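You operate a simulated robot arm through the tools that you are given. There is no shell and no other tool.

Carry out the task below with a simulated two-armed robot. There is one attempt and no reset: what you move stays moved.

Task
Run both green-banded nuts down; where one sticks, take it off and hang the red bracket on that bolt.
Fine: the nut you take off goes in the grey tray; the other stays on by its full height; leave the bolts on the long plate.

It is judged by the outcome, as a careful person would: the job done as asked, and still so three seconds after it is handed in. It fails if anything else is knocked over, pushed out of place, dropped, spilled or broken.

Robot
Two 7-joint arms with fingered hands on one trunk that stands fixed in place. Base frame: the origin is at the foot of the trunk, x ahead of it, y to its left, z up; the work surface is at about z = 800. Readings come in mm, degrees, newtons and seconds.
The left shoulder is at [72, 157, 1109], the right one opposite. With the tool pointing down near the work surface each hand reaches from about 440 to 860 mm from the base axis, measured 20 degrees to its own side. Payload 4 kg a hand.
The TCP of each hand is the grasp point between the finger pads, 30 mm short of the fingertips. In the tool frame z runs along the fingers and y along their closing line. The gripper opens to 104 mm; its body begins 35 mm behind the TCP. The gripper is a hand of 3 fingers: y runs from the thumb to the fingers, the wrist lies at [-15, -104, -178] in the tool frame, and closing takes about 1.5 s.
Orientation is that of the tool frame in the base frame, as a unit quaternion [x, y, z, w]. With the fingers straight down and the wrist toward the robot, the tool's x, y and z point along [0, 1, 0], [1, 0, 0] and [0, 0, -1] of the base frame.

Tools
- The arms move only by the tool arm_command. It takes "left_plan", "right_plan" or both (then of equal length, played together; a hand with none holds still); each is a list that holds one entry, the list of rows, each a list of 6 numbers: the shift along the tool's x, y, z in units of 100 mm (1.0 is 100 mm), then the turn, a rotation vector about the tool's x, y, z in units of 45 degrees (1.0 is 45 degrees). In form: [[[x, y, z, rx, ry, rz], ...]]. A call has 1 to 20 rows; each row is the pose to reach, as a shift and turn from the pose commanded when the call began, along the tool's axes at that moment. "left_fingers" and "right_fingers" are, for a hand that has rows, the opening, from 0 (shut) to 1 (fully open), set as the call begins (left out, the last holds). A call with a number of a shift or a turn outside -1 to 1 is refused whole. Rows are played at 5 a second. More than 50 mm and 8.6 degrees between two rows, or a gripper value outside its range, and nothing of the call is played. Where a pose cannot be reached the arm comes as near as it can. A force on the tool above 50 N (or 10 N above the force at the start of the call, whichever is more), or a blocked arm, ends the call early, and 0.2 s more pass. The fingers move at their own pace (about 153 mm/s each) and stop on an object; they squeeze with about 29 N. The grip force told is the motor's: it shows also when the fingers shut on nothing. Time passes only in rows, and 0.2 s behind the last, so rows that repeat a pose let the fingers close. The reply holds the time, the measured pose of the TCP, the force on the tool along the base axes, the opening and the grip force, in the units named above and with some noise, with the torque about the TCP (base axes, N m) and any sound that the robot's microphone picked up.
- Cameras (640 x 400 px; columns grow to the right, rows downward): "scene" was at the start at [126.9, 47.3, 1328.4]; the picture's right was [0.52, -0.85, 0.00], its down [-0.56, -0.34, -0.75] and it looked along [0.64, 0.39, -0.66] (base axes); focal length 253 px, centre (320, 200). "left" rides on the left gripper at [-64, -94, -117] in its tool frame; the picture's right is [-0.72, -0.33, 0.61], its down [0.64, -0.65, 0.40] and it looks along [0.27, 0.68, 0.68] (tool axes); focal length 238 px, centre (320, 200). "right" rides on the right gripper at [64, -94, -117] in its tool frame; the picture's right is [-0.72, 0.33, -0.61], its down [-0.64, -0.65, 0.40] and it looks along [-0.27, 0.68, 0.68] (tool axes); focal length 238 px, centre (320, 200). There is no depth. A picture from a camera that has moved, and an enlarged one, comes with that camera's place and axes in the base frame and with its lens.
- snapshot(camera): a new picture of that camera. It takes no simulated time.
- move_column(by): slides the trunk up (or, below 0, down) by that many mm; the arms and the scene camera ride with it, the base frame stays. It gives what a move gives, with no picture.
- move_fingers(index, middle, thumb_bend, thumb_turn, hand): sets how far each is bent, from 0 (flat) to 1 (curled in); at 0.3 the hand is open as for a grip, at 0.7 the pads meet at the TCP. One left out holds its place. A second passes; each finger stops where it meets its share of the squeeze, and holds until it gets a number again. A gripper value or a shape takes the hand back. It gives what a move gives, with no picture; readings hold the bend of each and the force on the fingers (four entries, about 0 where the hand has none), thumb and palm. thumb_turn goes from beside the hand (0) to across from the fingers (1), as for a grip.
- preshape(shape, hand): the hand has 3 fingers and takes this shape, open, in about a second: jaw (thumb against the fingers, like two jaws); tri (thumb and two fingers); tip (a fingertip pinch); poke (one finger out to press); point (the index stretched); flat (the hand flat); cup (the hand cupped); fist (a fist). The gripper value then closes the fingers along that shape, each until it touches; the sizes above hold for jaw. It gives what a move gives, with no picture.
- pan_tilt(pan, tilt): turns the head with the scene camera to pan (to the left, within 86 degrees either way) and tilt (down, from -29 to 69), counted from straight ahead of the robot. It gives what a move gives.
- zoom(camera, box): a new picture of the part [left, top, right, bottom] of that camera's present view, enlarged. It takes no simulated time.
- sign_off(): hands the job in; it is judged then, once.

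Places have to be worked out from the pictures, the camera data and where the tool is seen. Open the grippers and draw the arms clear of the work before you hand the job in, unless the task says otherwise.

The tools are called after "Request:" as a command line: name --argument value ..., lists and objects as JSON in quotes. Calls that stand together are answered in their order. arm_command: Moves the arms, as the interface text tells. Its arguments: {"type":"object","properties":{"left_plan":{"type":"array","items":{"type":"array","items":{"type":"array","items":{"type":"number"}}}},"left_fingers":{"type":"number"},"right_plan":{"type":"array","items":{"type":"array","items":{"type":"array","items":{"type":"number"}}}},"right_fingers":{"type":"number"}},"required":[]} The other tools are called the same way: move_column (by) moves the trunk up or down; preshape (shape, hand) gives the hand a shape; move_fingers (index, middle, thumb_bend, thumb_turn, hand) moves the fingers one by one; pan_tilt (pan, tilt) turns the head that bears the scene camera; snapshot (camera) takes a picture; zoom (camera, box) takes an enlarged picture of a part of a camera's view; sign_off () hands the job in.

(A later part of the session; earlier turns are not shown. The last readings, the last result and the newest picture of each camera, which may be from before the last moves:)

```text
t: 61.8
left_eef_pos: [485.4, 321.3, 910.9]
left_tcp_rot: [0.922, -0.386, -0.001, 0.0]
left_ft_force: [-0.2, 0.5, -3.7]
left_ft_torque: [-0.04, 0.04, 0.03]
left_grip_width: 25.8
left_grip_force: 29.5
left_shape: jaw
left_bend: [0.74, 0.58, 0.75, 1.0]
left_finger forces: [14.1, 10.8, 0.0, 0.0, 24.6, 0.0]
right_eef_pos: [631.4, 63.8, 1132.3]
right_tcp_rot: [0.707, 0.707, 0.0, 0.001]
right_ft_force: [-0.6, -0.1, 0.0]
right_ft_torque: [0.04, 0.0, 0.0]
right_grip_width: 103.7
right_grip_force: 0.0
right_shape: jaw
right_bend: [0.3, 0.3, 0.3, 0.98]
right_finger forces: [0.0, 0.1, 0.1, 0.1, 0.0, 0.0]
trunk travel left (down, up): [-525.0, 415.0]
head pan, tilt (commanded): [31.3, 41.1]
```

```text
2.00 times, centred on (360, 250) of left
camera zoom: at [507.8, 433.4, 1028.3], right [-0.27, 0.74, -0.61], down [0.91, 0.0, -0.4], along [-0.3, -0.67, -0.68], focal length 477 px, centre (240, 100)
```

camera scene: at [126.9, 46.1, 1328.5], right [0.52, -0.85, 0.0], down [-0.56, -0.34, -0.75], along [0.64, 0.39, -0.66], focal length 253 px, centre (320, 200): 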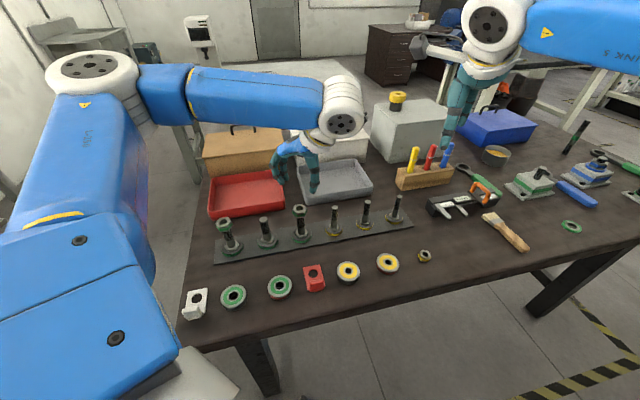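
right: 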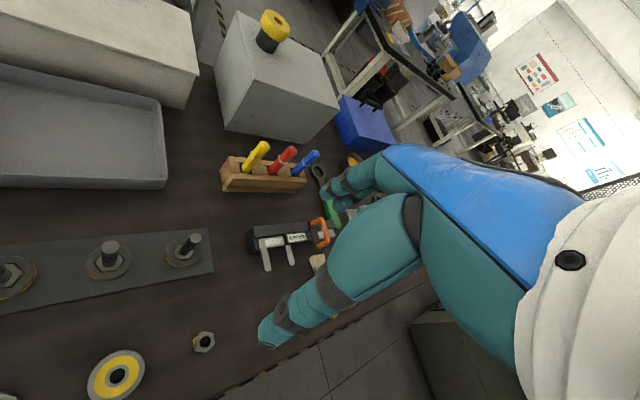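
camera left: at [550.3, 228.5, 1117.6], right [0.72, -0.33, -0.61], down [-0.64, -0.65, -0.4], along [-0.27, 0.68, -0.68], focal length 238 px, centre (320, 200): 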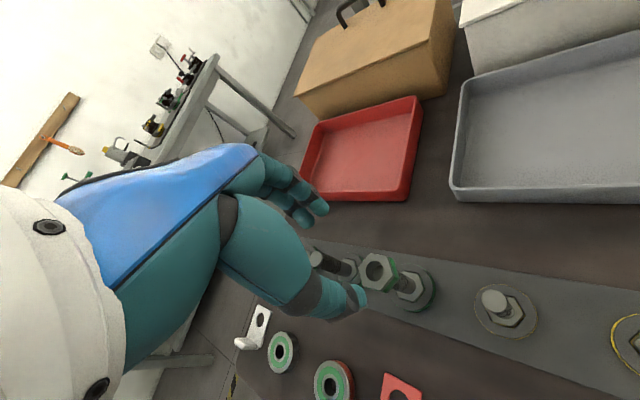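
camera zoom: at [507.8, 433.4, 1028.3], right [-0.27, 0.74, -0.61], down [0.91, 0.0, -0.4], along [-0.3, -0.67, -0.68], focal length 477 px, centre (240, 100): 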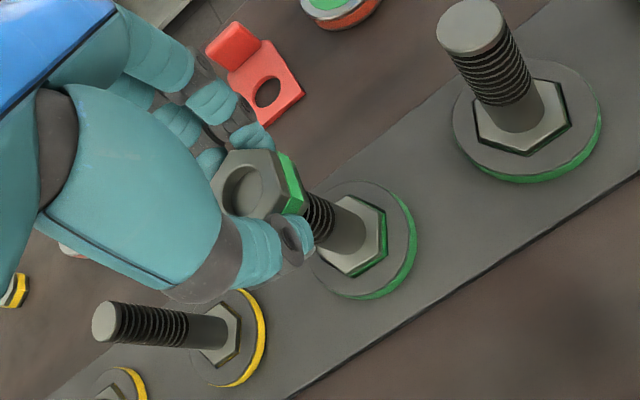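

Nut 3 keeps running at 0.03 N·m after 225°. I release (the slightly raised bolt drops back), unwind the wrist in place with the jaws open at 62 mm, and will regrip.

Request:
arm_command --left_plan '[[[0, 0, 0, 0, 0, 0], [0, 0, 0, 0, 0, 0], [0, 0, 0, 0, 0, 0], [0, 0, 0, 0, 0, 0], [0, 0, 0, 0, 0, -0.167], [0, 0, 0, 0, 0, -0.333], [0, 0, 0, 0, 0, -0.5], [0, 0, 0, 0, 0, -0.667], [0, 0, 0, 0, 0, -0.833], [0, 0, 0, 0, 0, -1.0]]]' --left_fingers 0.6

Request:
arm_command --left_plan '[[[0, 0, 0, 0, 0, -0.167], [0, 0, 0, 0, 0, -0.333], [0, 0, 0, 0, 0, -0.5], [0, 0, 0, 0, 0, -0.667], [0, 0, 0, 0, 0, -0.833], [0, 0, 0, 0, 0, -1.0]]]'

Request:
zoom --camera "scene" --box '[260, 200, 340, 250]'

```text
t: 64.0
left_eef_pos: [485.2, 322.3, 912.3]
left_tcp_rot: [1.0, -0.001, 0.0, 0.001]
left_ft_force: [0.3, 0.2, 0.0]
left_ft_torque: [-0.01, -0.02, 0.02]
left_grip_width: 61.8
left_grip_force: 0.1
left_shape: jaw
left_bend: [0.29, 0.41, 0.65, 1.0]
left_finger forces: [0.0, 0.0, 0.0, 0.0, 0.0, 0.0]
right_eef_pos: [630.8, 65.2, 1132.0]
right_tcp_rot: [0.707, 0.707, 0.001, 0.0]
right_ft_force: [0.2, -0.5, 0.2]
right_ft_torque: [0.0, 0.02, -0.01]
right_grip_width: 103.8
right_grip_force: 0.2
right_shape: jaw
right_bend: [0.3, 0.3, 0.3, 0.98]
right_finger forces: [0.1, 0.0, 0.0, 0.0, 0.0, 0.1]
trunk travel left (down, up): [-525.0, 415.0]
head pan, tilt (commanded): [31.3, 41.1]
```

```text
t: 65.4
left_eef_pos: [485.6, 322.3, 910.7]
left_tcp_rot: [0.924, 0.382, 0.0, -0.001]
left_ft_force: [-0.5, 0.1, 0.4]
left_ft_torque: [0.01, -0.02, 0.02]
left_grip_width: 62.0
left_grip_force: 0.1
left_shape: jaw
left_bend: [0.29, 0.41, 0.65, 1.0]
left_finger forces: [0.1, 0.0, 0.1, 0.1, 0.0, 0.1]
right_eef_pos: [630.8, 65.2, 1131.9]
right_tcp_rot: [0.707, 0.707, 0.0, 0.0]
right_ft_force: [0.9, -1.0, 0.4]
right_ft_torque: [0.01, -0.01, 0.01]
right_grip_width: 103.6
right_grip_force: 0.1
right_shape: jaw
right_bend: [0.3, 0.3, 0.3, 0.98]
right_finger forces: [0.0, 0.0, 0.1, 0.0, 0.0, 0.0]
trunk travel left (down, up): [-525.0, 415.0]
head pan, tilt (commanded): [31.3, 41.1]
```

```text
8.00 times, centred on (300, 225) of scene
camera zoom: at [126.9, 46.7, 1328.4], right [0.52, -0.85, 0.0], down [-0.56, -0.34, -0.75], along [0.64, 0.39, -0.66], focal length 2023 px, centre (480, 0)
```

zoom: 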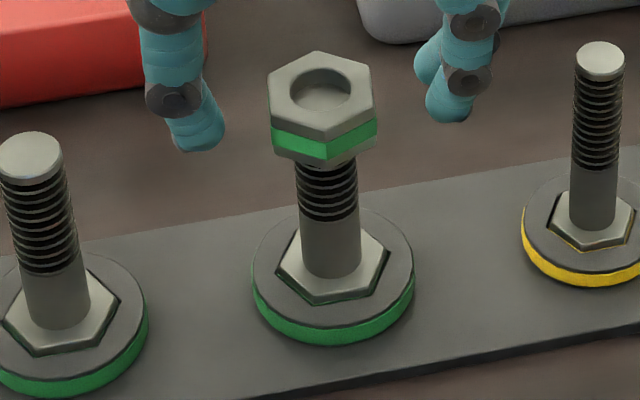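

Nut 3's top went from about z=909 to 900.5 in 225°, i.e. a lead of ~13–14 mm per turn (1.7 mm per 45°) — so nut 1 really did bind after ~3 mm. I finish unwinding to φ=90° and regrip nut 3.

Request:
arm_command --left_plan '[[[0, 0, 0, 0, 0, -0.167], [0, 0, 0, 0, 0, -0.333], [0, 0, 0, 0, 0, -0.5], [0, 0, 0, 0, 0, -0.667], [0, 0, 0, 0, 0, -0.833], [0, 0, 0, 0, 0, -1.0]]]'

Request:
arm_command --left_plan '[[[0, 0, 0, 0, 0, -0.167], [0, 0, 0, 0, 0, -0.333], [0, 0, 0, 0, 0, -0.5], [0, 0, 0, 0, 0, -0.667], [0, 0, 0, 0, 0, -0.833], [0, 0, 0, 0, 0, -1.0]]]'

Request:
arm_command --left_plan '[[[0, 0, 0.01, 0, 0, -0.167], [0, 0, 0.02, 0, 0, -0.333], [0, 0, 0.02, 0, 0, -0.5], [0, 0, 0.02, 0, 0, -0.667], [0, 0, 0.02, 0, 0, -0.833], [0, 0, 0.02, 0, 0, -1.0], [0, 0, 0.02, 0, 0, -1.0]]]'

Request:
arm_command --left_plan '[[[0, 0, 0, 0, 0, 0], [0, 0, 0, 0, 0, 0], [0, 0, 0, 0, 0, 0], [0, 0, 0, 0, 0, 0], [0, 0, 0, 0, 0, 0], [0, 0, 0, 0, 0, 0], [0, 0, 0, 0, 0, 0], [0, 0, 0, 0, 0, 0]]]' --left_fingers 0.0

Request:
zoom --camera "scene" --box '[260, 200, 340, 250]'

```text
t: 66.8
left_eef_pos: [485.6, 321.9, 911.5]
left_tcp_rot: [0.708, 0.707, 0.0, 0.0]
left_ft_force: [-0.5, -0.2, 0.0]
left_ft_torque: [-0.03, -0.02, 0.02]
left_grip_width: 62.1
left_grip_force: 0.0
left_shape: jaw
left_bend: [0.29, 0.41, 0.65, 1.0]
left_finger forces: [0.0, 0.0, 0.0, 0.0, 0.1, 0.1]
right_eef_pos: [631.4, 64.8, 1130.4]
right_tcp_rot: [0.707, 0.707, 0.001, 0.0]
right_ft_force: [0.1, -0.4, -0.6]
right_ft_torque: [-0.02, -0.01, -0.01]
right_grip_width: 103.6
right_grip_force: 0.0
right_shape: jaw
right_bend: [0.3, 0.3, 0.3, 0.98]
right_finger forces: [0.0, 0.1, 0.1, 0.1, 0.0, 0.0]
trunk travel left (down, up): [-525.0, 415.0]
head pan, tilt (commanded): [31.3, 41.1]
```

```text
t: 68.2
left_eef_pos: [485.1, 322.7, 911.8]
left_tcp_rot: [0.383, 0.924, 0.0, 0.001]
left_ft_force: [0.1, -0.2, 0.2]
left_ft_torque: [0.02, -0.03, 0.0]
left_grip_width: 61.7
left_grip_force: 0.1
left_shape: jaw
left_bend: [0.29, 0.41, 0.65, 1.0]
left_finger forces: [0.1, 0.1, 0.0, 0.0, 0.0, 0.0]
right_eef_pos: [631.8, 64.2, 1130.9]
right_tcp_rot: [0.707, 0.707, 0.0, 0.001]
right_ft_force: [-0.4, 0.8, -0.8]
right_ft_torque: [-0.02, 0.02, 0.01]
right_grip_width: 103.6
right_grip_force: 0.1
right_shape: jaw
right_bend: [0.3, 0.3, 0.3, 0.98]
right_finger forces: [0.0, 0.0, 0.1, 0.1, 0.0, 0.0]
trunk travel left (down, up): [-525.0, 415.0]
head pan, tilt (commanded): [31.3, 41.1]
```

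```text
t: 69.8
left_eef_pos: [486.6, 321.7, 910.3]
left_tcp_rot: [0.001, 1.0, 0.0, 0.0]
left_ft_force: [0.0, 0.8, 0.0]
left_ft_torque: [0.01, 0.03, -0.03]
left_grip_width: 62.2
left_grip_force: 0.1
left_shape: jaw
left_bend: [0.29, 0.41, 0.65, 1.0]
left_finger forces: [0.0, 0.1, 0.1, 0.0, 0.1, 0.0]
right_eef_pos: [631.2, 64.6, 1130.9]
right_tcp_rot: [0.707, 0.707, -0.001, 0.0]
right_ft_force: [-0.6, -0.6, -0.1]
right_ft_torque: [-0.01, -0.01, 0.0]
right_grip_width: 103.4
right_grip_force: 0.0
right_shape: jaw
right_bend: [0.3, 0.3, 0.3, 0.98]
right_finger forces: [0.0, 0.1, 0.0, 0.1, 0.0, 0.1]
trunk travel left (down, up): [-525.0, 415.0]
head pan, tilt (commanded): [31.3, 41.1]
```

```text
t: 71.6
left_eef_pos: [485.9, 321.5, 908.6]
left_tcp_rot: [0.002, 1.0, -0.001, 0.0]
left_ft_force: [-1.1, -0.1, -2.0]
left_ft_torque: [0.01, 0.05, 0.04]
left_grip_width: 26.8
left_grip_force: 28.8
left_shape: jaw
left_bend: [0.74, 0.58, 0.74, 1.0]
left_finger forces: [16.7, 8.5, 0.0, 0.0, 24.3, 0.0]
right_eef_pos: [631.7, 65.3, 1130.6]
right_tcp_rot: [0.707, 0.707, 0.0, 0.0]
right_ft_force: [0.1, 0.2, 0.1]
right_ft_torque: [0.01, 0.01, -0.02]
right_grip_width: 103.4
right_grip_force: 0.3
right_shape: jaw
right_bend: [0.3, 0.3, 0.3, 0.98]
right_finger forces: [0.0, 0.0, 0.0, 0.0, 0.0, 0.0]
trunk travel left (down, up): [-525.0, 415.0]
head pan, tilt (commanded): [31.3, 41.1]
```

```text
8.00 times, centred on (300, 225) of scene
camera zoom: at [128.0, 46.5, 1328.3], right [0.52, -0.85, 0.0], down [-0.56, -0.34, -0.75], along [0.64, 0.39, -0.66], focal length 2023 px, centre (480, 0)
```

zoom: 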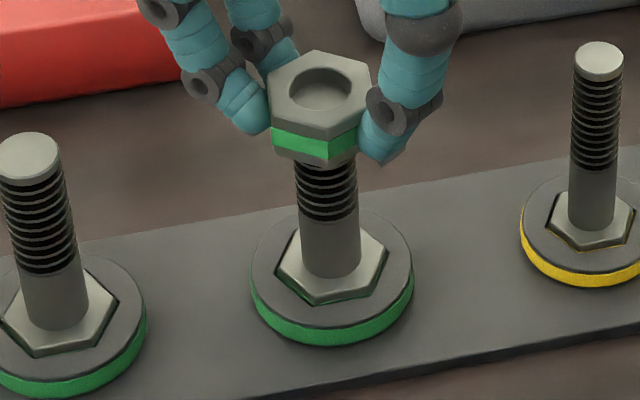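

Good grip on nut 3 with no torque. I turn it through the next strokes with 1.8 mm feed per 45°, watching torque.

Request:
arm_command --left_plan '[[[0, 0, 0.004, 0, 0, 0.167], [0, 0, 0.007, 0, 0, 0.333], [0, 0, 0.01, 0, 0, 0.5], [0, 0, 0.013, 0, 0, 0.667], [0, 0, 0.016, 0, 0, 0.833], [0, 0, 0.02, 0, 0, 1.0]]]'

Request:
arm_command --left_plan '[[[0, 0, 0.003, 0, 0, 0.167], [0, 0, 0.006, 0, 0, 0.333], [0, 0, 0.009, 0, 0, 0.5], [0, 0, 0.012, 0, 0, 0.667], [0, 0, 0.015, 0, 0, 0.833], [0, 0, 0.018, 0, 0, 1.0]]]'

Request:
zoom --camera "scene" --box '[260, 200, 340, 250]'

```text
t: 73.0
left_eef_pos: [484.1, 321.8, 906.9]
left_tcp_rot: [0.385, 0.923, 0.0, 0.0]
left_ft_force: [-1.2, -0.7, 1.8]
left_ft_torque: [-0.03, 0.04, 0.02]
left_grip_width: 26.5
left_grip_force: 29.1
left_shape: jaw
left_bend: [0.74, 0.58, 0.74, 1.0]
left_finger forces: [16.9, 8.6, 0.0, 0.0, 25.4, 0.1]
right_eef_pos: [630.9, 64.2, 1131.7]
right_tcp_rot: [0.706, 0.708, 0.0, 0.0]
right_ft_force: [0.5, -0.2, 0.6]
right_ft_torque: [-0.03, 0.0, -0.01]
right_grip_width: 103.4
right_grip_force: 0.0
right_shape: jaw
right_bend: [0.3, 0.3, 0.3, 0.98]
right_finger forces: [0.1, 0.0, 0.0, 0.0, 0.1, 0.0]
trunk travel left (down, up): [-525.0, 415.0]
head pan, tilt (commanded): [31.3, 41.1]
```

```text
t: 74.4
left_eef_pos: [485.1, 322.0, 906.4]
left_tcp_rot: [0.71, 0.704, -0.001, 0.0]
left_ft_force: [-2.2, -0.4, 1.7]
left_ft_torque: [-0.02, 0.13, 0.02]
left_grip_width: 26.8
left_grip_force: 28.7
left_shape: jaw
left_bend: [0.74, 0.59, 0.74, 1.0]
left_finger forces: [17.0, 8.6, 0.0, 0.0, 25.5, 0.1]
right_eef_pos: [629.2, 65.1, 1131.4]
right_tcp_rot: [0.708, 0.707, 0.0, 0.0]
right_ft_force: [-0.2, -0.1, -0.3]
right_ft_torque: [0.0, 0.01, -0.02]
right_grip_width: 103.7
right_grip_force: 0.0
right_shape: jaw
right_bend: [0.3, 0.3, 0.3, 0.98]
right_finger forces: [0.1, 0.1, 0.0, 0.0, 0.1, 0.1]
trunk travel left (down, up): [-525.0, 415.0]
head pan, tilt (commanded): [31.3, 41.1]
```

```text
8.00 times, centred on (300, 225) of scene
camera zoom: at [126.3, 46.5, 1328.5], right [0.52, -0.85, 0.0], down [-0.56, -0.34, -0.75], along [0.64, 0.39, -0.66], focal length 2023 px, centre (480, 0)
```

zoom: 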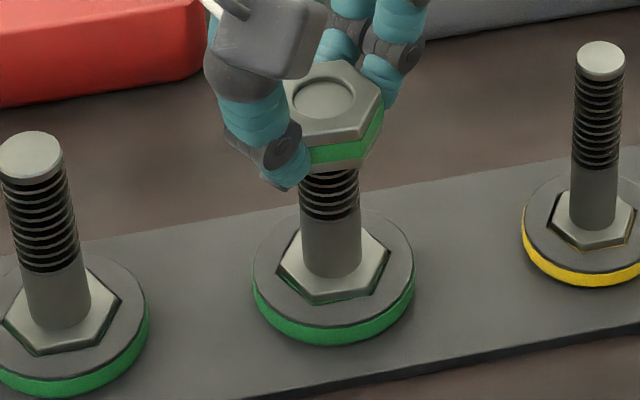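

Running smoothly (torque 0.02 N·m, light downward press), bolt seated. I continue the stroke to φ=-135°.

Request:
arm_command --left_plan '[[[0, 0, 0.003, 0, 0, 0.167], [0, 0, 0.006, 0, 0, 0.333], [0, 0, 0.009, 0, 0, 0.5], [0, 0, 0.012, 0, 0, 0.667], [0, 0, 0.015, 0, 0, 0.833], [0, 0, 0.018, 0, 0, 1.0]]]'

Request:
arm_command --left_plan '[[[0, 0, 0.003, 0, 0, 0.167], [0, 0, 0.006, 0, 0, 0.333], [0, 0, 0.009, 0, 0, 0.5], [0, 0, 0.012, 0, 0, 0.667], [0, 0, 0.015, 0, 0, 0.833], [0, 0, 0.018, 0, 0, 1.0]]]'

Request:
arm_command --left_plan '[[[0, 0, 0.003, 0, 0, 0.167], [0, 0, 0.006, 0, 0, 0.333], [0, 0, 0.009, 0, 0, 0.5], [0, 0, 0.012, 0, 0, 0.667], [0, 0, 0.015, 0, 0, 0.833], [0, 0, 0.018, 0, 0, 1.0]]]'

Request:
zoom --camera "scene" --box '[260, 200, 340, 250]'

Request:
zoom --camera "left" --box '[240, 150, 480, 350]'

```text
t: 75.8
left_eef_pos: [485.6, 321.9, 903.5]
left_tcp_rot: [0.925, 0.38, -0.001, 0.0]
left_ft_force: [-1.7, -0.3, 0.3]
left_ft_torque: [-0.02, 0.04, 0.0]
left_grip_width: 26.3
left_grip_force: 29.2
left_shape: jaw
left_bend: [0.74, 0.59, 0.74, 1.0]
left_finger forces: [18.0, 8.4, 0.0, 0.1, 24.7, 0.1]
right_eef_pos: [630.8, 64.8, 1130.6]
right_tcp_rot: [0.707, 0.708, 0.0, 0.0]
right_ft_force: [-1.1, 0.2, 0.1]
right_ft_torque: [-0.01, 0.01, 0.02]
right_grip_width: 103.5
right_grip_force: 0.0
right_shape: jaw
right_bend: [0.3, 0.3, 0.3, 0.98]
right_finger forces: [0.0, 0.0, 0.1, 0.0, 0.1, 0.0]
trunk travel left (down, up): [-525.0, 415.0]
head pan, tilt (commanded): [31.3, 41.1]
```

```text
t: 77.2
left_eef_pos: [485.9, 321.9, 902.6]
left_tcp_rot: [1.0, -0.003, 0.0, 0.0]
left_ft_force: [-0.9, -0.2, -0.1]
left_ft_torque: [-0.06, 0.05, 0.03]
left_grip_width: 26.3
left_grip_force: 28.9
left_shape: jaw
left_bend: [0.74, 0.59, 0.74, 1.0]
left_finger forces: [19.0, 8.5, 0.1, 0.0, 24.5, 0.0]
right_eef_pos: [630.4, 64.4, 1131.1]
right_tcp_rot: [0.707, 0.707, 0.0, 0.0]
right_ft_force: [0.0, -0.2, 0.2]
right_ft_torque: [0.04, -0.05, 0.0]
right_grip_width: 103.8
right_grip_force: 0.0
right_shape: jaw
right_bend: [0.3, 0.3, 0.3, 0.98]
right_finger forces: [0.0, 0.0, 0.0, 0.0, 0.0, 0.1]
trunk travel left (down, up): [-525.0, 415.0]
head pan, tilt (commanded): [31.3, 41.1]
```

```text
t: 78.6
left_eef_pos: [485.3, 321.5, 899.8]
left_tcp_rot: [0.923, -0.385, 0.0, 0.0]
left_ft_force: [-1.4, 0.4, 2.2]
left_ft_torque: [-0.02, 0.05, 0.01]
left_grip_width: 26.5
left_grip_force: 29.1
left_shape: jaw
left_bend: [0.74, 0.59, 0.74, 1.0]
left_finger forces: [19.1, 9.1, 0.0, 0.1, 24.7, 0.0]
right_eef_pos: [632.1, 64.2, 1131.8]
right_tcp_rot: [0.707, 0.707, 0.0, 0.0]
right_ft_force: [-0.2, 0.4, 0.7]
right_ft_torque: [0.01, 0.03, -0.01]
right_grip_width: 103.5
right_grip_force: 0.0
right_shape: jaw
right_bend: [0.3, 0.3, 0.3, 0.98]
right_finger forces: [0.0, 0.1, 0.0, 0.0, 0.0, 0.0]
trunk travel left (down, up): [-525.0, 415.0]
head pan, tilt (commanded): [31.3, 41.1]
```

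```text
8.00 times, centred on (300, 225) of scene
camera zoom: at [127.5, 46.1, 1328.4], right [0.52, -0.85, 0.0], down [-0.56, -0.34, -0.75], along [0.64, 0.39, -0.66], focal length 2023 px, centre (480, 0)
```

zoom: 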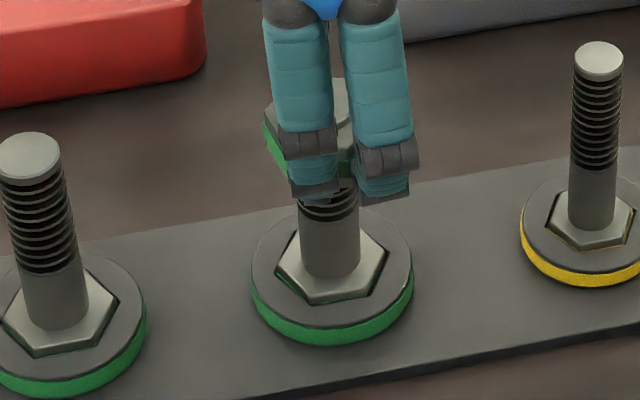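

```text
2.00 times, centred on (360, 250) of left
camera zoom: at [507.2, 432.8, 1017.4], right [-0.27, 0.74, -0.61], down [0.91, 0.0, -0.4], along [-0.3, -0.67, -0.68], focal length 477 px, centre (240, 100)
```

zoom: 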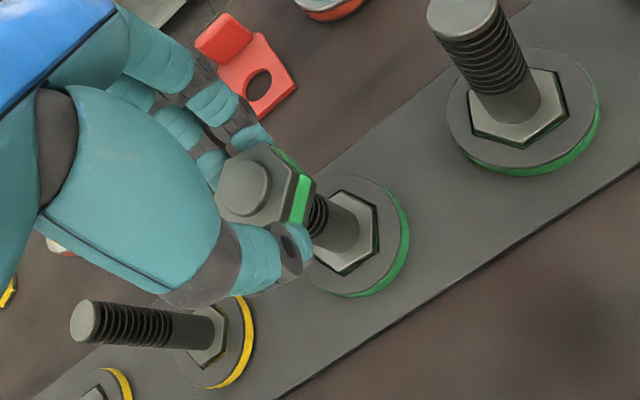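

The bolt tip now stands just proud of nut 3's top face, so it is on by its full height. For margin I take one more stroke: release, unwind to φ=90°, regrip.

Request:
arm_command --left_plan '[[[0, 0, 0, 0, 0, 0], [0, 0, 0, 0, 0, 0], [0, 0, 0, 0, 0, 0], [0, 0, 0, 0, 0, 0], [0, 0, 0, 0, 0, -0.167], [0, 0, 0, 0, 0, -0.333], [0, 0, 0, 0, 0, -0.5], [0, 0, 0, 0, 0, -0.667], [0, 0, 0, 0, 0, -0.833], [0, 0, 0, 0, 0, -1.0]]]' --left_fingers 0.6

Request:
arm_command --left_plan '[[[0, 0, 0, 0, 0, -0.167], [0, 0, 0, 0, 0, -0.333], [0, 0, 0, 0, 0, -0.5], [0, 0, 0, 0, 0, -0.667], [0, 0, 0, 0, 0, -0.833], [0, 0, 0, 0, 0, -1.0]]]'

Request:
zoom --camera "scene" --box '[260, 200, 340, 250]'

Request:
arm_command --left_plan '[[[0, 0, 0, 0, 0, -0.167], [0, 0, 0, 0, 0, -0.333], [0, 0, 0, 0, 0, -0.5], [0, 0, 0, 0, 0, -0.667], [0, 0, 0, 0, 0, -0.833], [0, 0, 0, 0, 0, -1.0]]]'

Request:
arm_command --left_plan '[[[0, 0, 0, 0, 0, -0.167], [0, 0, 0, 0, 0, -0.333], [0, 0, 0, 0, 0, -0.5], [0, 0, 0, 0, 0, -0.667], [0, 0, 0, 0, 0, -0.833], [0, 0, 0, 0, 0, -1.0]]]'

Request:
arm_command --left_plan '[[[0, 0, 0, 0, 0, -0.167], [0, 0, 0, 0, 0, -0.333], [0, 0, 0, 0, 0, -0.5], [0, 0, 0, 0, 0, -0.667], [0, 0, 0, 0, 0, -0.833], [0, 0, 0, 0, 0, -1.0], [0, 0, 0, 0, 0, -1.0]]]'

```text
t: 80.8
left_eef_pos: [485.5, 321.0, 900.9]
left_tcp_rot: [1.0, 0.0, 0.0, 0.0]
left_ft_force: [-0.1, 0.2, -0.4]
left_ft_torque: [0.02, 0.01, -0.02]
left_grip_width: 62.1
left_grip_force: 0.0
left_shape: jaw
left_bend: [0.29, 0.41, 0.65, 1.0]
left_finger forces: [0.0, 0.1, 0.1, 0.1, 0.0, 0.0]
right_eef_pos: [630.8, 64.4, 1132.0]
right_tcp_rot: [0.707, 0.707, 0.0, 0.0]
right_ft_force: [0.0, 0.0, -0.2]
right_ft_torque: [-0.02, -0.01, 0.01]
right_grip_width: 103.9
right_grip_force: 0.1
right_shape: jaw
right_bend: [0.3, 0.3, 0.3, 0.98]
right_finger forces: [0.0, 0.0, 0.1, 0.0, 0.1, 0.0]
trunk travel left (down, up): [-525.0, 415.0]
head pan, tilt (commanded): [31.3, 41.1]
```

```text
t: 82.2
left_eef_pos: [484.1, 323.4, 900.9]
left_tcp_rot: [0.924, 0.381, 0.0, 0.0]
left_ft_force: [0.2, 0.9, 0.0]
left_ft_torque: [0.0, 0.0, -0.01]
left_grip_width: 61.7
left_grip_force: 0.0
left_shape: jaw
left_bend: [0.29, 0.41, 0.65, 1.0]
left_finger forces: [0.0, 0.1, 0.0, 0.1, 0.0, 0.0]
right_eef_pos: [629.6, 64.8, 1132.1]
right_tcp_rot: [0.707, 0.707, 0.0, 0.001]
right_ft_force: [-0.1, 0.4, -0.1]
right_ft_torque: [-0.03, 0.0, -0.01]
right_grip_width: 103.7
right_grip_force: 0.2
right_shape: jaw
right_bend: [0.3, 0.3, 0.3, 0.98]
right_finger forces: [0.1, 0.0, 0.0, 0.0, 0.1, 0.1]
trunk travel left (down, up): [-525.0, 415.0]
head pan, tilt (commanded): [31.3, 41.1]
```

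```text
8.00 times, centred on (300, 225) of scene
camera zoom: at [126.9, 46.7, 1328.4], right [0.52, -0.85, 0.0], down [-0.56, -0.34, -0.75], along [0.64, 0.39, -0.66], focal length 2023 px, centre (480, 0)
```

zoom: 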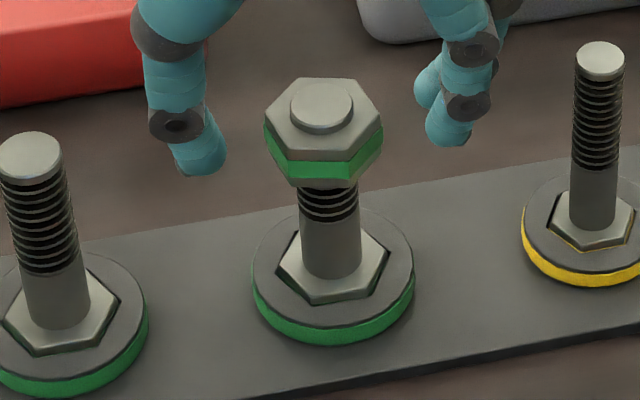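

```text
t: 83.6
left_eef_pos: [486.6, 322.4, 900.2]
left_tcp_rot: [0.708, 0.706, 0.0, 0.0]
left_ft_force: [-1.4, 0.3, -0.2]
left_ft_torque: [0.0, 0.01, 0.03]
left_grip_width: 61.9
left_grip_force: 0.0
left_shape: jaw
left_bend: [0.29, 0.41, 0.65, 1.0]
left_finger forces: [0.1, 0.0, 0.0, 0.0, 0.1, 0.0]
right_eef_pos: [631.5, 65.2, 1131.5]
right_tcp_rot: [0.707, 0.707, 0.0, 0.0]
right_ft_force: [0.6, 0.2, -0.6]
right_ft_torque: [-0.01, -0.03, 0.02]
right_grip_width: 103.6
right_grip_force: 0.1
right_shape: jaw
right_bend: [0.3, 0.3, 0.3, 0.98]
right_finger forces: [0.0, 0.1, 0.0, 0.0, 0.0, 0.0]
trunk travel left (down, up): [-525.0, 415.0]
head pan, tilt (commanded): [31.3, 41.1]
```

```text
t: 85.0
left_eef_pos: [486.3, 321.4, 899.1]
left_tcp_rot: [0.384, 0.923, 0.0, -0.001]
left_ft_force: [-0.5, 0.2, -0.5]
left_ft_torque: [0.01, 0.03, 0.02]
left_grip_width: 62.0
left_grip_force: 0.1
left_shape: jaw
left_bend: [0.29, 0.41, 0.65, 1.0]
left_finger forces: [0.1, 0.0, 0.0, 0.1, 0.0, 0.1]
right_eef_pos: [632.3, 64.0, 1130.7]
right_tcp_rot: [0.707, 0.708, 0.0, -0.001]
right_ft_force: [-0.4, 0.3, -0.5]
right_ft_torque: [-0.02, 0.02, 0.0]
right_grip_width: 103.9
right_grip_force: 0.1
right_shape: jaw
right_bend: [0.3, 0.3, 0.3, 0.98]
right_finger forces: [0.0, 0.0, 0.1, 0.0, 0.1, 0.0]
trunk travel left (down, up): [-525.0, 415.0]
head pan, tilt (commanded): [31.3, 41.1]
```

```text
t: 86.6
left_eef_pos: [486.3, 321.8, 900.8]
left_tcp_rot: [0.0, 1.0, 0.0, 0.0]
left_ft_force: [-0.6, 0.4, 0.1]
left_ft_torque: [0.0, -0.01, 0.0]
left_grip_width: 62.0
left_grip_force: 0.1
left_shape: jaw
left_bend: [0.29, 0.41, 0.65, 1.0]
left_finger forces: [0.0, 0.0, 0.0, 0.0, 0.0, 0.0]
right_eef_pos: [630.6, 63.9, 1131.3]
right_tcp_rot: [0.707, 0.707, 0.0, -0.001]
right_ft_force: [0.2, -0.6, 0.2]
right_ft_torque: [-0.01, -0.01, 0.03]
right_grip_width: 103.7
right_grip_force: 0.1
right_shape: jaw
right_bend: [0.3, 0.3, 0.3, 0.98]
right_finger forces: [0.0, 0.1, 0.0, 0.0, 0.1, 0.1]
trunk travel left (down, up): [-525.0, 415.0]
head pan, tilt (commanded): [31.3, 41.1]
```

Bolt tip stands ~3–4 mm proud of nut 3 now, ~8 mm of thread left beneath it. I regrip and run it on down, watching for the stop.

Request:
arm_command --left_plan '[[[0, 0, 0, 0, 0, 0], [0, 0, 0, 0, 0, 0], [0, 0, 0, 0, 0, 0], [0, 0, 0, 0, 0, 0], [0, 0, 0, 0, 0, 0], [0, 0, 0, 0, 0, 0], [0, 0, 0, 0, 0, 0], [0, 0, 0, 0, 0, 0]]]' --left_fingers 0.0

Request:
arm_command --left_plan '[[[0, 0, 0.004, 0, 0, 0.167], [0, 0, 0.007, 0, 0, 0.333], [0, 0, 0.01, 0, 0, 0.5], [0, 0, 0.013, 0, 0, 0.667], [0, 0, 0.016, 0, 0, 0.833], [0, 0, 0.02, 0, 0, 1.0]]]'

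Request:
arm_command --left_plan '[[[0, 0, 0.003, 0, 0, 0.167], [0, 0, 0.006, 0, 0, 0.333], [0, 0, 0.009, 0, 0, 0.5], [0, 0, 0.012, 0, 0, 0.667], [0, 0, 0.015, 0, 0, 0.833], [0, 0, 0.018, 0, 0, 1.0]]]'

Request:
zoom --camera "scene" --box '[260, 200, 340, 250]'

```text
t: 88.4
left_eef_pos: [485.9, 322.1, 900.6]
left_tcp_rot: [0.002, 1.0, 0.0, 0.0]
left_ft_force: [-0.4, -0.2, -0.6]
left_ft_torque: [0.01, -0.01, 0.01]
left_grip_width: 26.5
left_grip_force: 28.7
left_shape: jaw
left_bend: [0.74, 0.56, 0.74, 1.0]
left_finger forces: [16.9, 9.1, 0.1, 0.0, 25.7, 0.0]
right_eef_pos: [630.2, 64.5, 1132.2]
right_tcp_rot: [0.708, 0.707, 0.0, 0.001]
right_ft_force: [-0.5, 0.3, 0.2]
right_ft_torque: [0.01, 0.0, -0.01]
right_grip_width: 103.6
right_grip_force: 0.0
right_shape: jaw
right_bend: [0.3, 0.3, 0.3, 0.98]
right_finger forces: [0.0, 0.0, 0.0, 0.0, 0.1, 0.0]
trunk travel left (down, up): [-525.0, 415.0]
head pan, tilt (commanded): [31.3, 41.1]
```

```text
t: 89.8
left_eef_pos: [485.8, 322.7, 897.4]
left_tcp_rot: [0.387, 0.922, 0.001, 0.0]
left_ft_force: [-0.2, -0.4, -4.9]
left_ft_torque: [0.0, 0.0, 0.08]
left_grip_width: 26.6
left_grip_force: 28.9
left_shape: jaw
left_bend: [0.74, 0.56, 0.74, 1.0]
left_finger forces: [17.1, 8.7, 0.0, 0.1, 26.2, 0.0]
right_eef_pos: [631.0, 64.9, 1131.5]
right_tcp_rot: [0.707, 0.707, 0.001, 0.0]
right_ft_force: [-0.1, 0.5, 1.1]
right_ft_torque: [0.01, -0.01, 0.01]
right_grip_width: 103.7
right_grip_force: 0.1
right_shape: jaw
right_bend: [0.3, 0.3, 0.3, 0.98]
right_finger forces: [0.1, 0.0, 0.0, 0.0, 0.1, 0.0]
trunk travel left (down, up): [-525.0, 415.0]
head pan, tilt (commanded): [31.3, 41.1]
```

```text
t: 91.2
left_eef_pos: [485.3, 322.4, 897.2]
left_tcp_rot: [0.71, 0.704, 0.0, 0.0]
left_ft_force: [-1.5, -0.3, -0.3]
left_ft_torque: [-0.01, 0.07, 0.04]
left_grip_width: 26.4
left_grip_force: 29.1
left_shape: jaw
left_bend: [0.74, 0.56, 0.74, 1.0]
left_finger forces: [16.8, 8.8, 0.0, 0.0, 27.1, 0.1]
right_eef_pos: [629.6, 64.0, 1132.3]
right_tcp_rot: [0.707, 0.707, 0.0, 0.001]
right_ft_force: [-0.1, -0.1, 0.1]
right_ft_torque: [0.02, -0.04, 0.02]
right_grip_width: 103.7
right_grip_force: 0.1
right_shape: jaw
right_bend: [0.3, 0.3, 0.3, 0.98]
right_finger forces: [0.0, 0.0, 0.1, 0.0, 0.0, 0.1]
trunk travel left (down, up): [-525.0, 415.0]
head pan, tilt (commanded): [31.3, 41.1]
```

```text
8.00 times, centred on (300, 225) of scene
camera zoom: at [127.0, 46.9, 1328.4], right [0.52, -0.85, 0.0], down [-0.56, -0.34, -0.75], along [0.64, 0.39, -0.66], focal length 2023 px, centre (480, 0)
```

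zoom: 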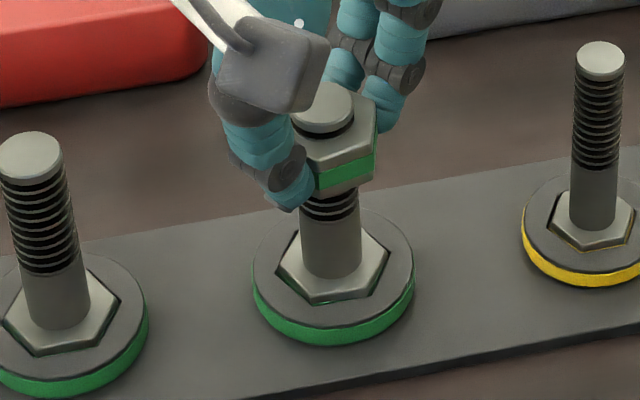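

Still free at 0.04–0.08 N·m. Two more 45° steps.

Request:
arm_command --left_plan '[[[0, 0, 0.003, 0, 0, 0.167], [0, 0, 0.006, 0, 0, 0.333], [0, 0, 0.009, 0, 0, 0.5], [0, 0, 0.012, 0, 0, 0.667], [0, 0, 0.015, 0, 0, 0.833], [0, 0, 0.018, 0, 0, 1.0]]]'

Request:
arm_command --left_plan '[[[0, 0, 0.003, 0, 0, 0.167], [0, 0, 0.006, 0, 0, 0.333], [0, 0, 0.009, 0, 0, 0.5], [0, 0, 0.012, 0, 0, 0.667], [0, 0, 0.015, 0, 0, 0.833], [0, 0, 0.018, 0, 0, 1.0]]]'

Request:
zoom --camera "scene" --box '[260, 200, 340, 250]'

```text
t: 92.6
left_eef_pos: [485.1, 320.8, 893.9]
left_tcp_rot: [0.925, 0.381, 0.0, 0.002]
left_ft_force: [-1.7, -0.7, -0.4]
left_ft_torque: [0.01, 0.05, 0.02]
left_grip_width: 26.6
left_grip_force: 28.8
left_shape: jaw
left_bend: [0.74, 0.57, 0.74, 1.0]
left_finger forces: [17.2, 8.8, 0.0, 0.1, 26.7, 0.1]
right_eef_pos: [631.4, 65.1, 1131.0]
right_tcp_rot: [0.707, 0.707, 0.0, 0.0]
right_ft_force: [0.1, -0.5, 0.1]
right_ft_torque: [0.01, 0.0, 0.02]
right_grip_width: 103.5
right_grip_force: 0.1
right_shape: jaw
right_bend: [0.3, 0.3, 0.3, 0.98]
right_finger forces: [0.0, 0.1, 0.1, 0.0, 0.0, 0.1]
trunk travel left (down, up): [-525.0, 415.0]
head pan, tilt (commanded): [31.3, 41.1]
```

```text
t: 94.0
left_eef_pos: [485.1, 322.2, 892.4]
left_tcp_rot: [1.0, -0.004, 0.0, 0.001]
left_ft_force: [-1.4, -2.1, 0.6]
left_ft_torque: [-0.11, 0.06, 0.06]
left_grip_width: 26.2
left_grip_force: 29.0
left_shape: jaw
left_bend: [0.74, 0.57, 0.74, 1.0]
left_finger forces: [18.4, 9.6, 0.0, 0.0, 26.1, 0.0]
right_eef_pos: [630.0, 64.9, 1131.3]
right_tcp_rot: [0.706, 0.708, -0.001, 0.0]
right_ft_force: [0.5, -0.2, -0.4]
right_ft_torque: [0.02, 0.01, -0.01]
right_grip_width: 103.4
right_grip_force: 0.0
right_shape: jaw
right_bend: [0.3, 0.3, 0.3, 0.98]
right_finger forces: [0.0, 0.0, 0.0, 0.0, 0.1, 0.0]
trunk travel left (down, up): [-525.0, 415.0]
head pan, tilt (commanded): [31.3, 41.1]
```

```text
8.00 times, centred on (300, 225) of scene
camera zoom: at [127.5, 46.0, 1328.4], right [0.52, -0.85, 0.0], down [-0.56, -0.34, -0.75], along [0.64, 0.39, -0.66], focal length 2023 px, centre (480, 0)
```

zoom: 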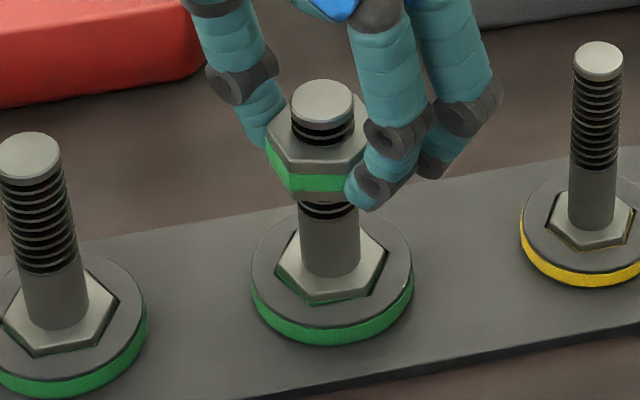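

Nut 3 is about 10 mm past flush with barely one thread left below it: that nut is done. I release it and lift straight up clear of the bolt.

Request:
arm_command --left_plan '[[[0, 0, 0, 0, 0, 0], [0, 0, 0, 0, 0, 0], [0, 0, 0, 0, 0, 0], [0, 0, 0, 0, 0, 0], [0, 0, -0.2, 0, 0, 0], [0, 0, -0.4, 0, 0, 0], [0, 0, -0.6, 0, 0, 0], [0, 0, -0.8, 0, 0, 0], [0, 0, -1.0, 0, 0, 0]]]' --left_fingers 0.6

Request:
arm_command --left_plan '[[[-0.1, -0.1, 0, 0, 0, -0.167], [-0.2, -0.2, 0, 0, 0, -0.333], [-0.3, -0.3, 0, 0, 0, -0.5], [-0.4, -0.4, 0, 0, 0, -0.667], [-0.5, -0.5, 0, 0, 0, -0.833], [-0.633, -0.633, 0, 0, 0, -1.0]]]'

Request:
arm_command --left_plan '[[[0, -0.2, 0, 0, 0, 0], [0, -0.4, 0, 0, 0, 0], [0, -0.6, 0, 0, 0, 0], [0, -0.8, 0, 0, 0, 0], [0, -0.89, 0, 0, 0, 0], [0, -0.89, 0, 0, 0, 0]]]'

Request:
zoom --camera "scene" --box '[200, 190, 320, 265]'

Request:
zoom --camera "left" --box '[240, 150, 480, 350]'

```text
t: 96.0
left_eef_pos: [486.1, 321.9, 993.3]
left_tcp_rot: [1.0, -0.001, 0.001, 0.0]
left_ft_force: [0.2, 0.2, 0.0]
left_ft_torque: [-0.01, 0.0, 0.01]
left_grip_width: 62.1
left_grip_force: 0.0
left_shape: jaw
left_bend: [0.29, 0.41, 0.65, 1.0]
left_finger forces: [0.0, 0.1, 0.0, 0.0, 0.0, 0.0]
right_eef_pos: [631.3, 63.9, 1131.1]
right_tcp_rot: [0.707, 0.707, 0.0, 0.0]
right_ft_force: [-0.9, -0.3, 0.2]
right_ft_torque: [-0.01, 0.02, 0.01]
right_grip_width: 103.6
right_grip_force: 0.0
right_shape: jaw
right_bend: [0.3, 0.3, 0.3, 0.98]
right_finger forces: [0.1, 0.1, 0.0, 0.0, 0.1, 0.0]
trunk travel left (down, up): [-525.0, 415.0]
head pan, tilt (commanded): [31.3, 41.1]
```

```text
t: 97.4
left_eef_pos: [422.8, 386.7, 992.6]
left_tcp_rot: [0.924, 0.382, 0.001, 0.001]
left_ft_force: [-0.2, 0.1, -0.3]
left_ft_torque: [0.0, -0.01, 0.0]
left_grip_width: 61.9
left_grip_force: 0.1
left_shape: jaw
left_bend: [0.29, 0.41, 0.65, 1.0]
left_finger forces: [0.1, 0.0, 0.0, 0.0, 0.0, 0.0]
right_eef_pos: [629.8, 65.2, 1132.6]
right_tcp_rot: [0.707, 0.707, 0.0, 0.0]
right_ft_force: [0.7, 1.1, 0.0]
right_ft_torque: [0.0, 0.0, -0.01]
right_grip_width: 103.5
right_grip_force: 0.0
right_shape: jaw
right_bend: [0.3, 0.3, 0.3, 0.98]
right_finger forces: [0.0, 0.1, 0.1, 0.0, 0.1, 0.0]
trunk travel left (down, up): [-525.0, 415.0]
head pan, tilt (commanded): [31.3, 41.1]
```

```text
t: 98.8
left_eef_pos: [360.2, 449.9, 993.5]
left_tcp_rot: [0.925, 0.381, 0.0, 0.0]
left_ft_force: [0.7, -0.4, -0.3]
left_ft_torque: [0.02, -0.01, 0.0]
left_grip_width: 62.1
left_grip_force: 0.0
left_shape: jaw
left_bend: [0.29, 0.41, 0.65, 1.0]
left_finger forces: [0.0, 0.0, 0.0, 0.0, 0.0, 0.0]
right_eef_pos: [631.7, 64.0, 1130.6]
right_tcp_rot: [0.707, 0.707, 0.0, -0.001]
right_ft_force: [0.4, -0.7, -0.3]
right_ft_torque: [0.0, -0.01, 0.02]
right_grip_width: 103.8
right_grip_force: 0.0
right_shape: jaw
right_bend: [0.3, 0.3, 0.3, 0.98]
right_finger forces: [0.0, 0.0, 0.0, 0.0, 0.0, 0.1]
trunk travel left (down, up): [-525.0, 415.0]
head pan, tilt (commanded): [31.3, 41.1]
```

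```text
5.33 times, centred on (260, 228) of scene
camera zoom: at [127.1, 47.2, 1328.4], right [0.52, -0.85, 0.0], down [-0.56, -0.34, -0.75], along [0.64, 0.39, -0.66], focal length 1348 px, centre (640, 53)
```

zoom: 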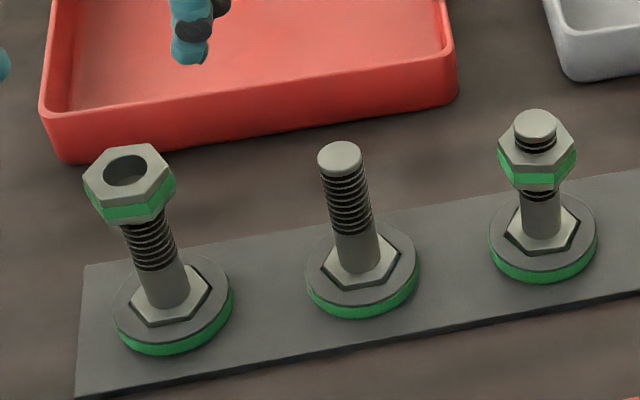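

```text
2.00 times, centred on (360, 250) of left
camera zoom: at [249.1, 471.1, 1109.0], right [-0.74, -0.27, -0.61], down [0.0, 0.91, -0.4], along [0.67, -0.3, -0.68], focal length 477 px, centre (240, 100)
```

zoom: 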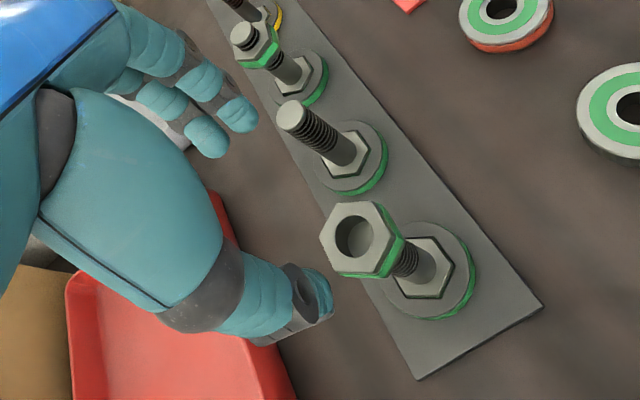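

Nut 3 sits well run down. Nut 1 is only ~3 mm lower than at the start (top ≈906). I lower over it to TCP z≈914, the same grip height that worked on nut 3, and grip.

Request:
arm_command --left_plan '[[[0, 0, 0.2, 0, 0, 0], [0, 0, 0.4, 0, 0, 0], [0, 0, 0.6, 0, 0, 0], [0, 0, 0.7, 0, 0, 0], [0, 0, 0.79, 0, 0, 0], [0, 0, 0.79, 0, 0, 0]]]'

Request:
zoom --camera "left" --box '[240, 150, 480, 350]'

Request:
zoom --camera "scene" --box '[190, 190, 310, 265]'

```text
t: 100.2
left_eef_pos: [360.3, 449.6, 912.5]
left_tcp_rot: [0.924, 0.382, 0.0, -0.001]
left_ft_force: [1.3, -0.2, -0.4]
left_ft_torque: [0.01, -0.02, 0.01]
left_grip_width: 61.7
left_grip_force: 0.0
left_shape: jaw
left_bend: [0.29, 0.41, 0.65, 1.0]
left_finger forces: [0.0, 0.0, 0.0, 0.0, 0.1, 0.1]
right_eef_pos: [631.7, 65.1, 1129.6]
right_tcp_rot: [0.708, 0.707, 0.0, 0.0]
right_ft_force: [0.0, -0.1, -0.3]
right_ft_torque: [-0.03, -0.04, -0.01]
right_grip_width: 103.3
right_grip_force: 0.1
right_shape: jaw
right_bend: [0.3, 0.3, 0.3, 0.98]
right_finger forces: [0.0, 0.0, 0.0, 0.1, 0.0, 0.0]
trunk travel left (down, up): [-525.0, 415.0]
head pan, tilt (commanded): [31.3, 41.1]
```

```text
2.00 times, centred on (360, 250) of left
camera zoom: at [248.1, 470.6, 1030.0], right [-0.74, -0.27, -0.61], down [0.0, 0.91, -0.4], along [0.67, -0.3, -0.68], focal length 477 px, centre (240, 100)
```

zoom: 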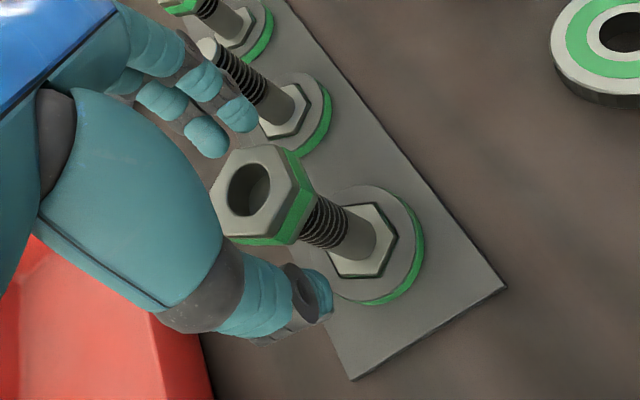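

```text
5.33 times, centred on (250, 228) of scene
camera zoom: at [126.7, 47.1, 1328.4], right [0.52, -0.85, 0.0], down [-0.56, -0.34, -0.75], along [0.64, 0.39, -0.66], focal length 1348 px, centre (693, 53)
```

zoom: 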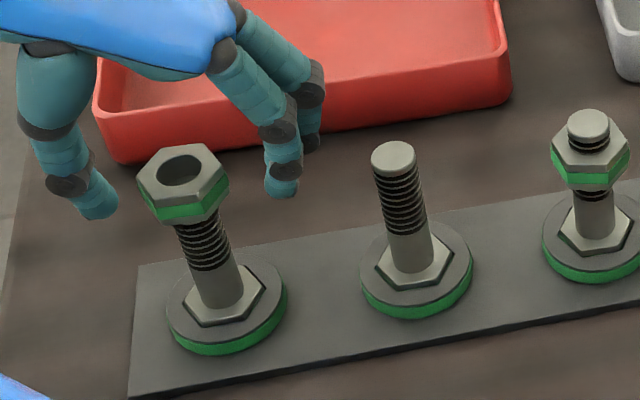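

Well centred over nut 1. I close on it and test with a 45° clockwise turn, feeding 1.8 mm as with nut 3, to confirm whether it truly sticks.

Request:
arm_command --left_plan '[[[0, 0, 0, 0, 0, 0], [0, 0, 0, 0, 0, 0], [0, 0, 0, 0, 0, 0], [0, 0, 0, 0, 0, 0], [0, 0, 0, 0, 0, 0], [0, 0, 0, 0, 0, 0], [0, 0, 0, 0, 0, 0], [0, 0, 0, 0, 0, 0]]]' --left_fingers 0.0

Request:
arm_command --left_plan '[[[0, 0, 0.004, 0, 0, 0.167], [0, 0, 0.007, 0, 0, 0.333], [0, 0, 0.01, 0, 0, 0.5], [0, 0, 0.013, 0, 0, 0.667]]]'

Request:
zoom --camera "scene" --box '[190, 190, 310, 265]'

Request:
zoom --camera "left" --box '[240, 150, 480, 350]'

```text
t: 102.0
left_eef_pos: [359.3, 448.9, 912.6]
left_tcp_rot: [0.925, 0.381, 0.0, 0.0]
left_ft_force: [0.4, 0.6, -0.4]
left_ft_torque: [-0.03, 0.0, 0.02]
left_grip_width: 26.1
left_grip_force: 28.9
left_shape: jaw
left_bend: [0.74, 0.63, 0.74, 1.0]
left_finger forces: [16.3, 9.3, 0.1, 0.0, 23.0, 0.0]
right_eef_pos: [630.6, 64.9, 1131.6]
right_tcp_rot: [0.708, 0.707, -0.001, 0.0]
right_ft_force: [-0.1, -0.7, -0.3]
right_ft_torque: [0.02, 0.0, 0.01]
right_grip_width: 103.4
right_grip_force: 0.0
right_shape: jaw
right_bend: [0.3, 0.3, 0.3, 0.98]
right_finger forces: [0.0, 0.0, 0.0, 0.0, 0.0, 0.1]
trunk travel left (down, up): [-525.0, 415.0]
head pan, tilt (commanded): [31.3, 41.1]
```

```text
t: 103.0
left_eef_pos: [360.3, 448.0, 913.0]
left_tcp_rot: [0.992, 0.127, 0.001, 0.0]
left_ft_force: [3.7, 0.8, 0.7]
left_ft_torque: [0.0, -0.12, 0.18]
left_grip_width: 25.2
left_grip_force: 29.0
left_shape: jaw
left_bend: [0.74, 0.72, 0.75, 0.97]
left_finger forces: [19.3, 8.8, 0.0, 0.0, 24.2, 0.1]
right_eef_pos: [632.7, 64.8, 1130.0]
right_tcp_rot: [0.707, 0.707, -0.001, 0.0]
right_ft_force: [0.4, -0.1, -0.1]
right_ft_torque: [0.04, 0.02, 0.01]
right_grip_width: 103.5
right_grip_force: 0.0
right_shape: jaw
right_bend: [0.3, 0.3, 0.3, 0.98]
right_finger forces: [0.1, 0.1, 0.0, 0.0, 0.1, 0.0]
trunk travel left (down, up): [-525.0, 415.0]
head pan, tilt (commanded): [31.3, 41.1]
```

```text
5.33 times, centred on (250, 228) of scene
camera zoom: at [128.4, 47.2, 1328.3], right [0.52, -0.85, 0.0], down [-0.56, -0.34, -0.75], along [0.64, 0.39, -0.66], focal length 1348 px, centre (693, 53)
```

zoom: 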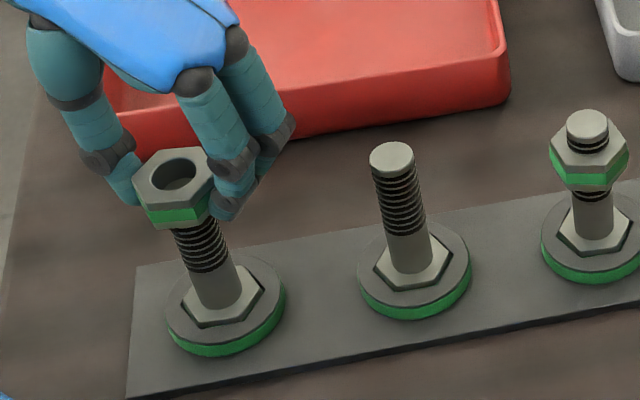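

```text
2.00 times, centred on (360, 250) of left
camera zoom: at [275.8, 523.8, 1029.7], right [-0.78, 0.13, -0.61], down [0.46, 0.79, -0.4], along [0.43, -0.59, -0.68], focal length 477 px, centre (240, 100)
```

zoom: 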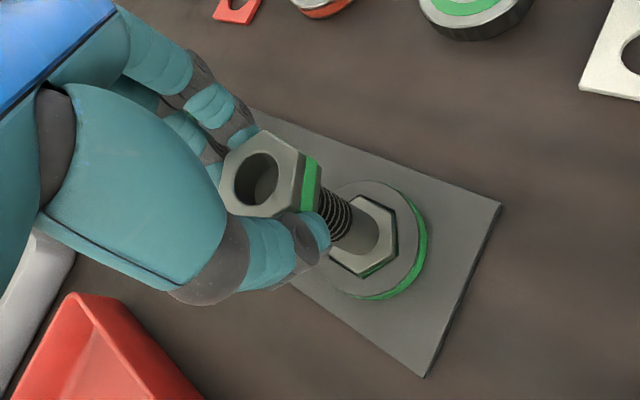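

After 30° the torque is already 0.18 N·m versus 0.02 on nut 3. I add another 22° to see it clearly climb or ease.

Request:
arm_command --left_plan '[[[0, 0, 0.002, 0, 0, 0.167], [0, 0, 0.004, 0, 0, 0.333], [0, 0, 0.006, 0, 0, 0.5]]]'

Request:
zoom --camera "scene" --box '[190, 190, 310, 265]'

Request:
zoom --camera "left" --box '[240, 150, 480, 350]'

```text
t: 103.8
left_eef_pos: [361.7, 447.9, 911.6]
left_tcp_rot: [0.998, -0.068, 0.001, 0.0]
left_ft_force: [10.8, -1.1, 2.9]
left_ft_torque: [-0.21, -0.28, 0.52]
left_grip_width: 23.4
left_grip_force: 29.1
left_shape: jaw
left_bend: [0.74, 0.72, 0.76, 0.93]
left_finger forces: [26.3, 7.6, 0.0, 0.1, 26.8, 0.0]
right_eef_pos: [633.9, 63.4, 1129.4]
right_tcp_rot: [0.707, 0.707, -0.001, 0.0]
right_ft_force: [-0.5, 0.0, -0.6]
right_ft_torque: [0.02, -0.01, 0.0]
right_grip_width: 103.6
right_grip_force: 0.0
right_shape: jaw
right_bend: [0.3, 0.3, 0.3, 0.98]
right_finger forces: [0.0, 0.0, 0.1, 0.0, 0.0, 0.0]
trunk travel left (down, up): [-525.0, 415.0]
head pan, tilt (commanded): [31.3, 41.1]
```

```text
5.33 times, centred on (250, 228) of scene
camera zoom: at [130.1, 45.8, 1328.1], right [0.52, -0.85, 0.0], down [-0.56, -0.34, -0.75], along [0.64, 0.39, -0.66], focal length 1348 px, centre (693, 53)
```

zoom: 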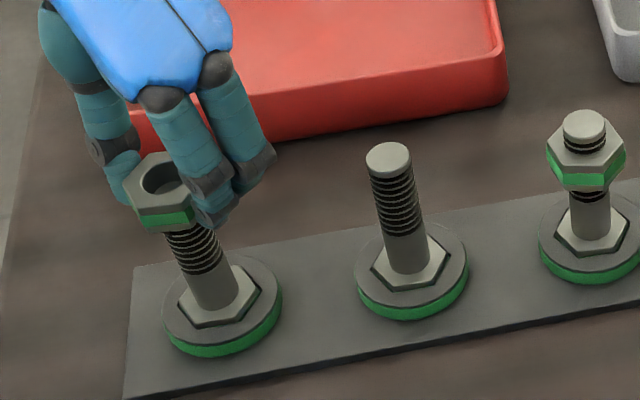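

```text
2.00 times, centred on (360, 250) of left
camera zoom: at [311.5, 550.0, 1029.4], right [-0.67, 0.42, -0.61], down [0.72, 0.56, -0.4], along [0.17, -0.71, -0.68], focal length 477 px, centre (240, 100)
```

zoom: 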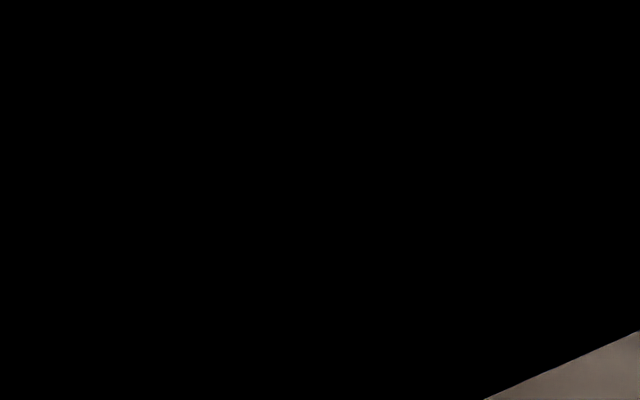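

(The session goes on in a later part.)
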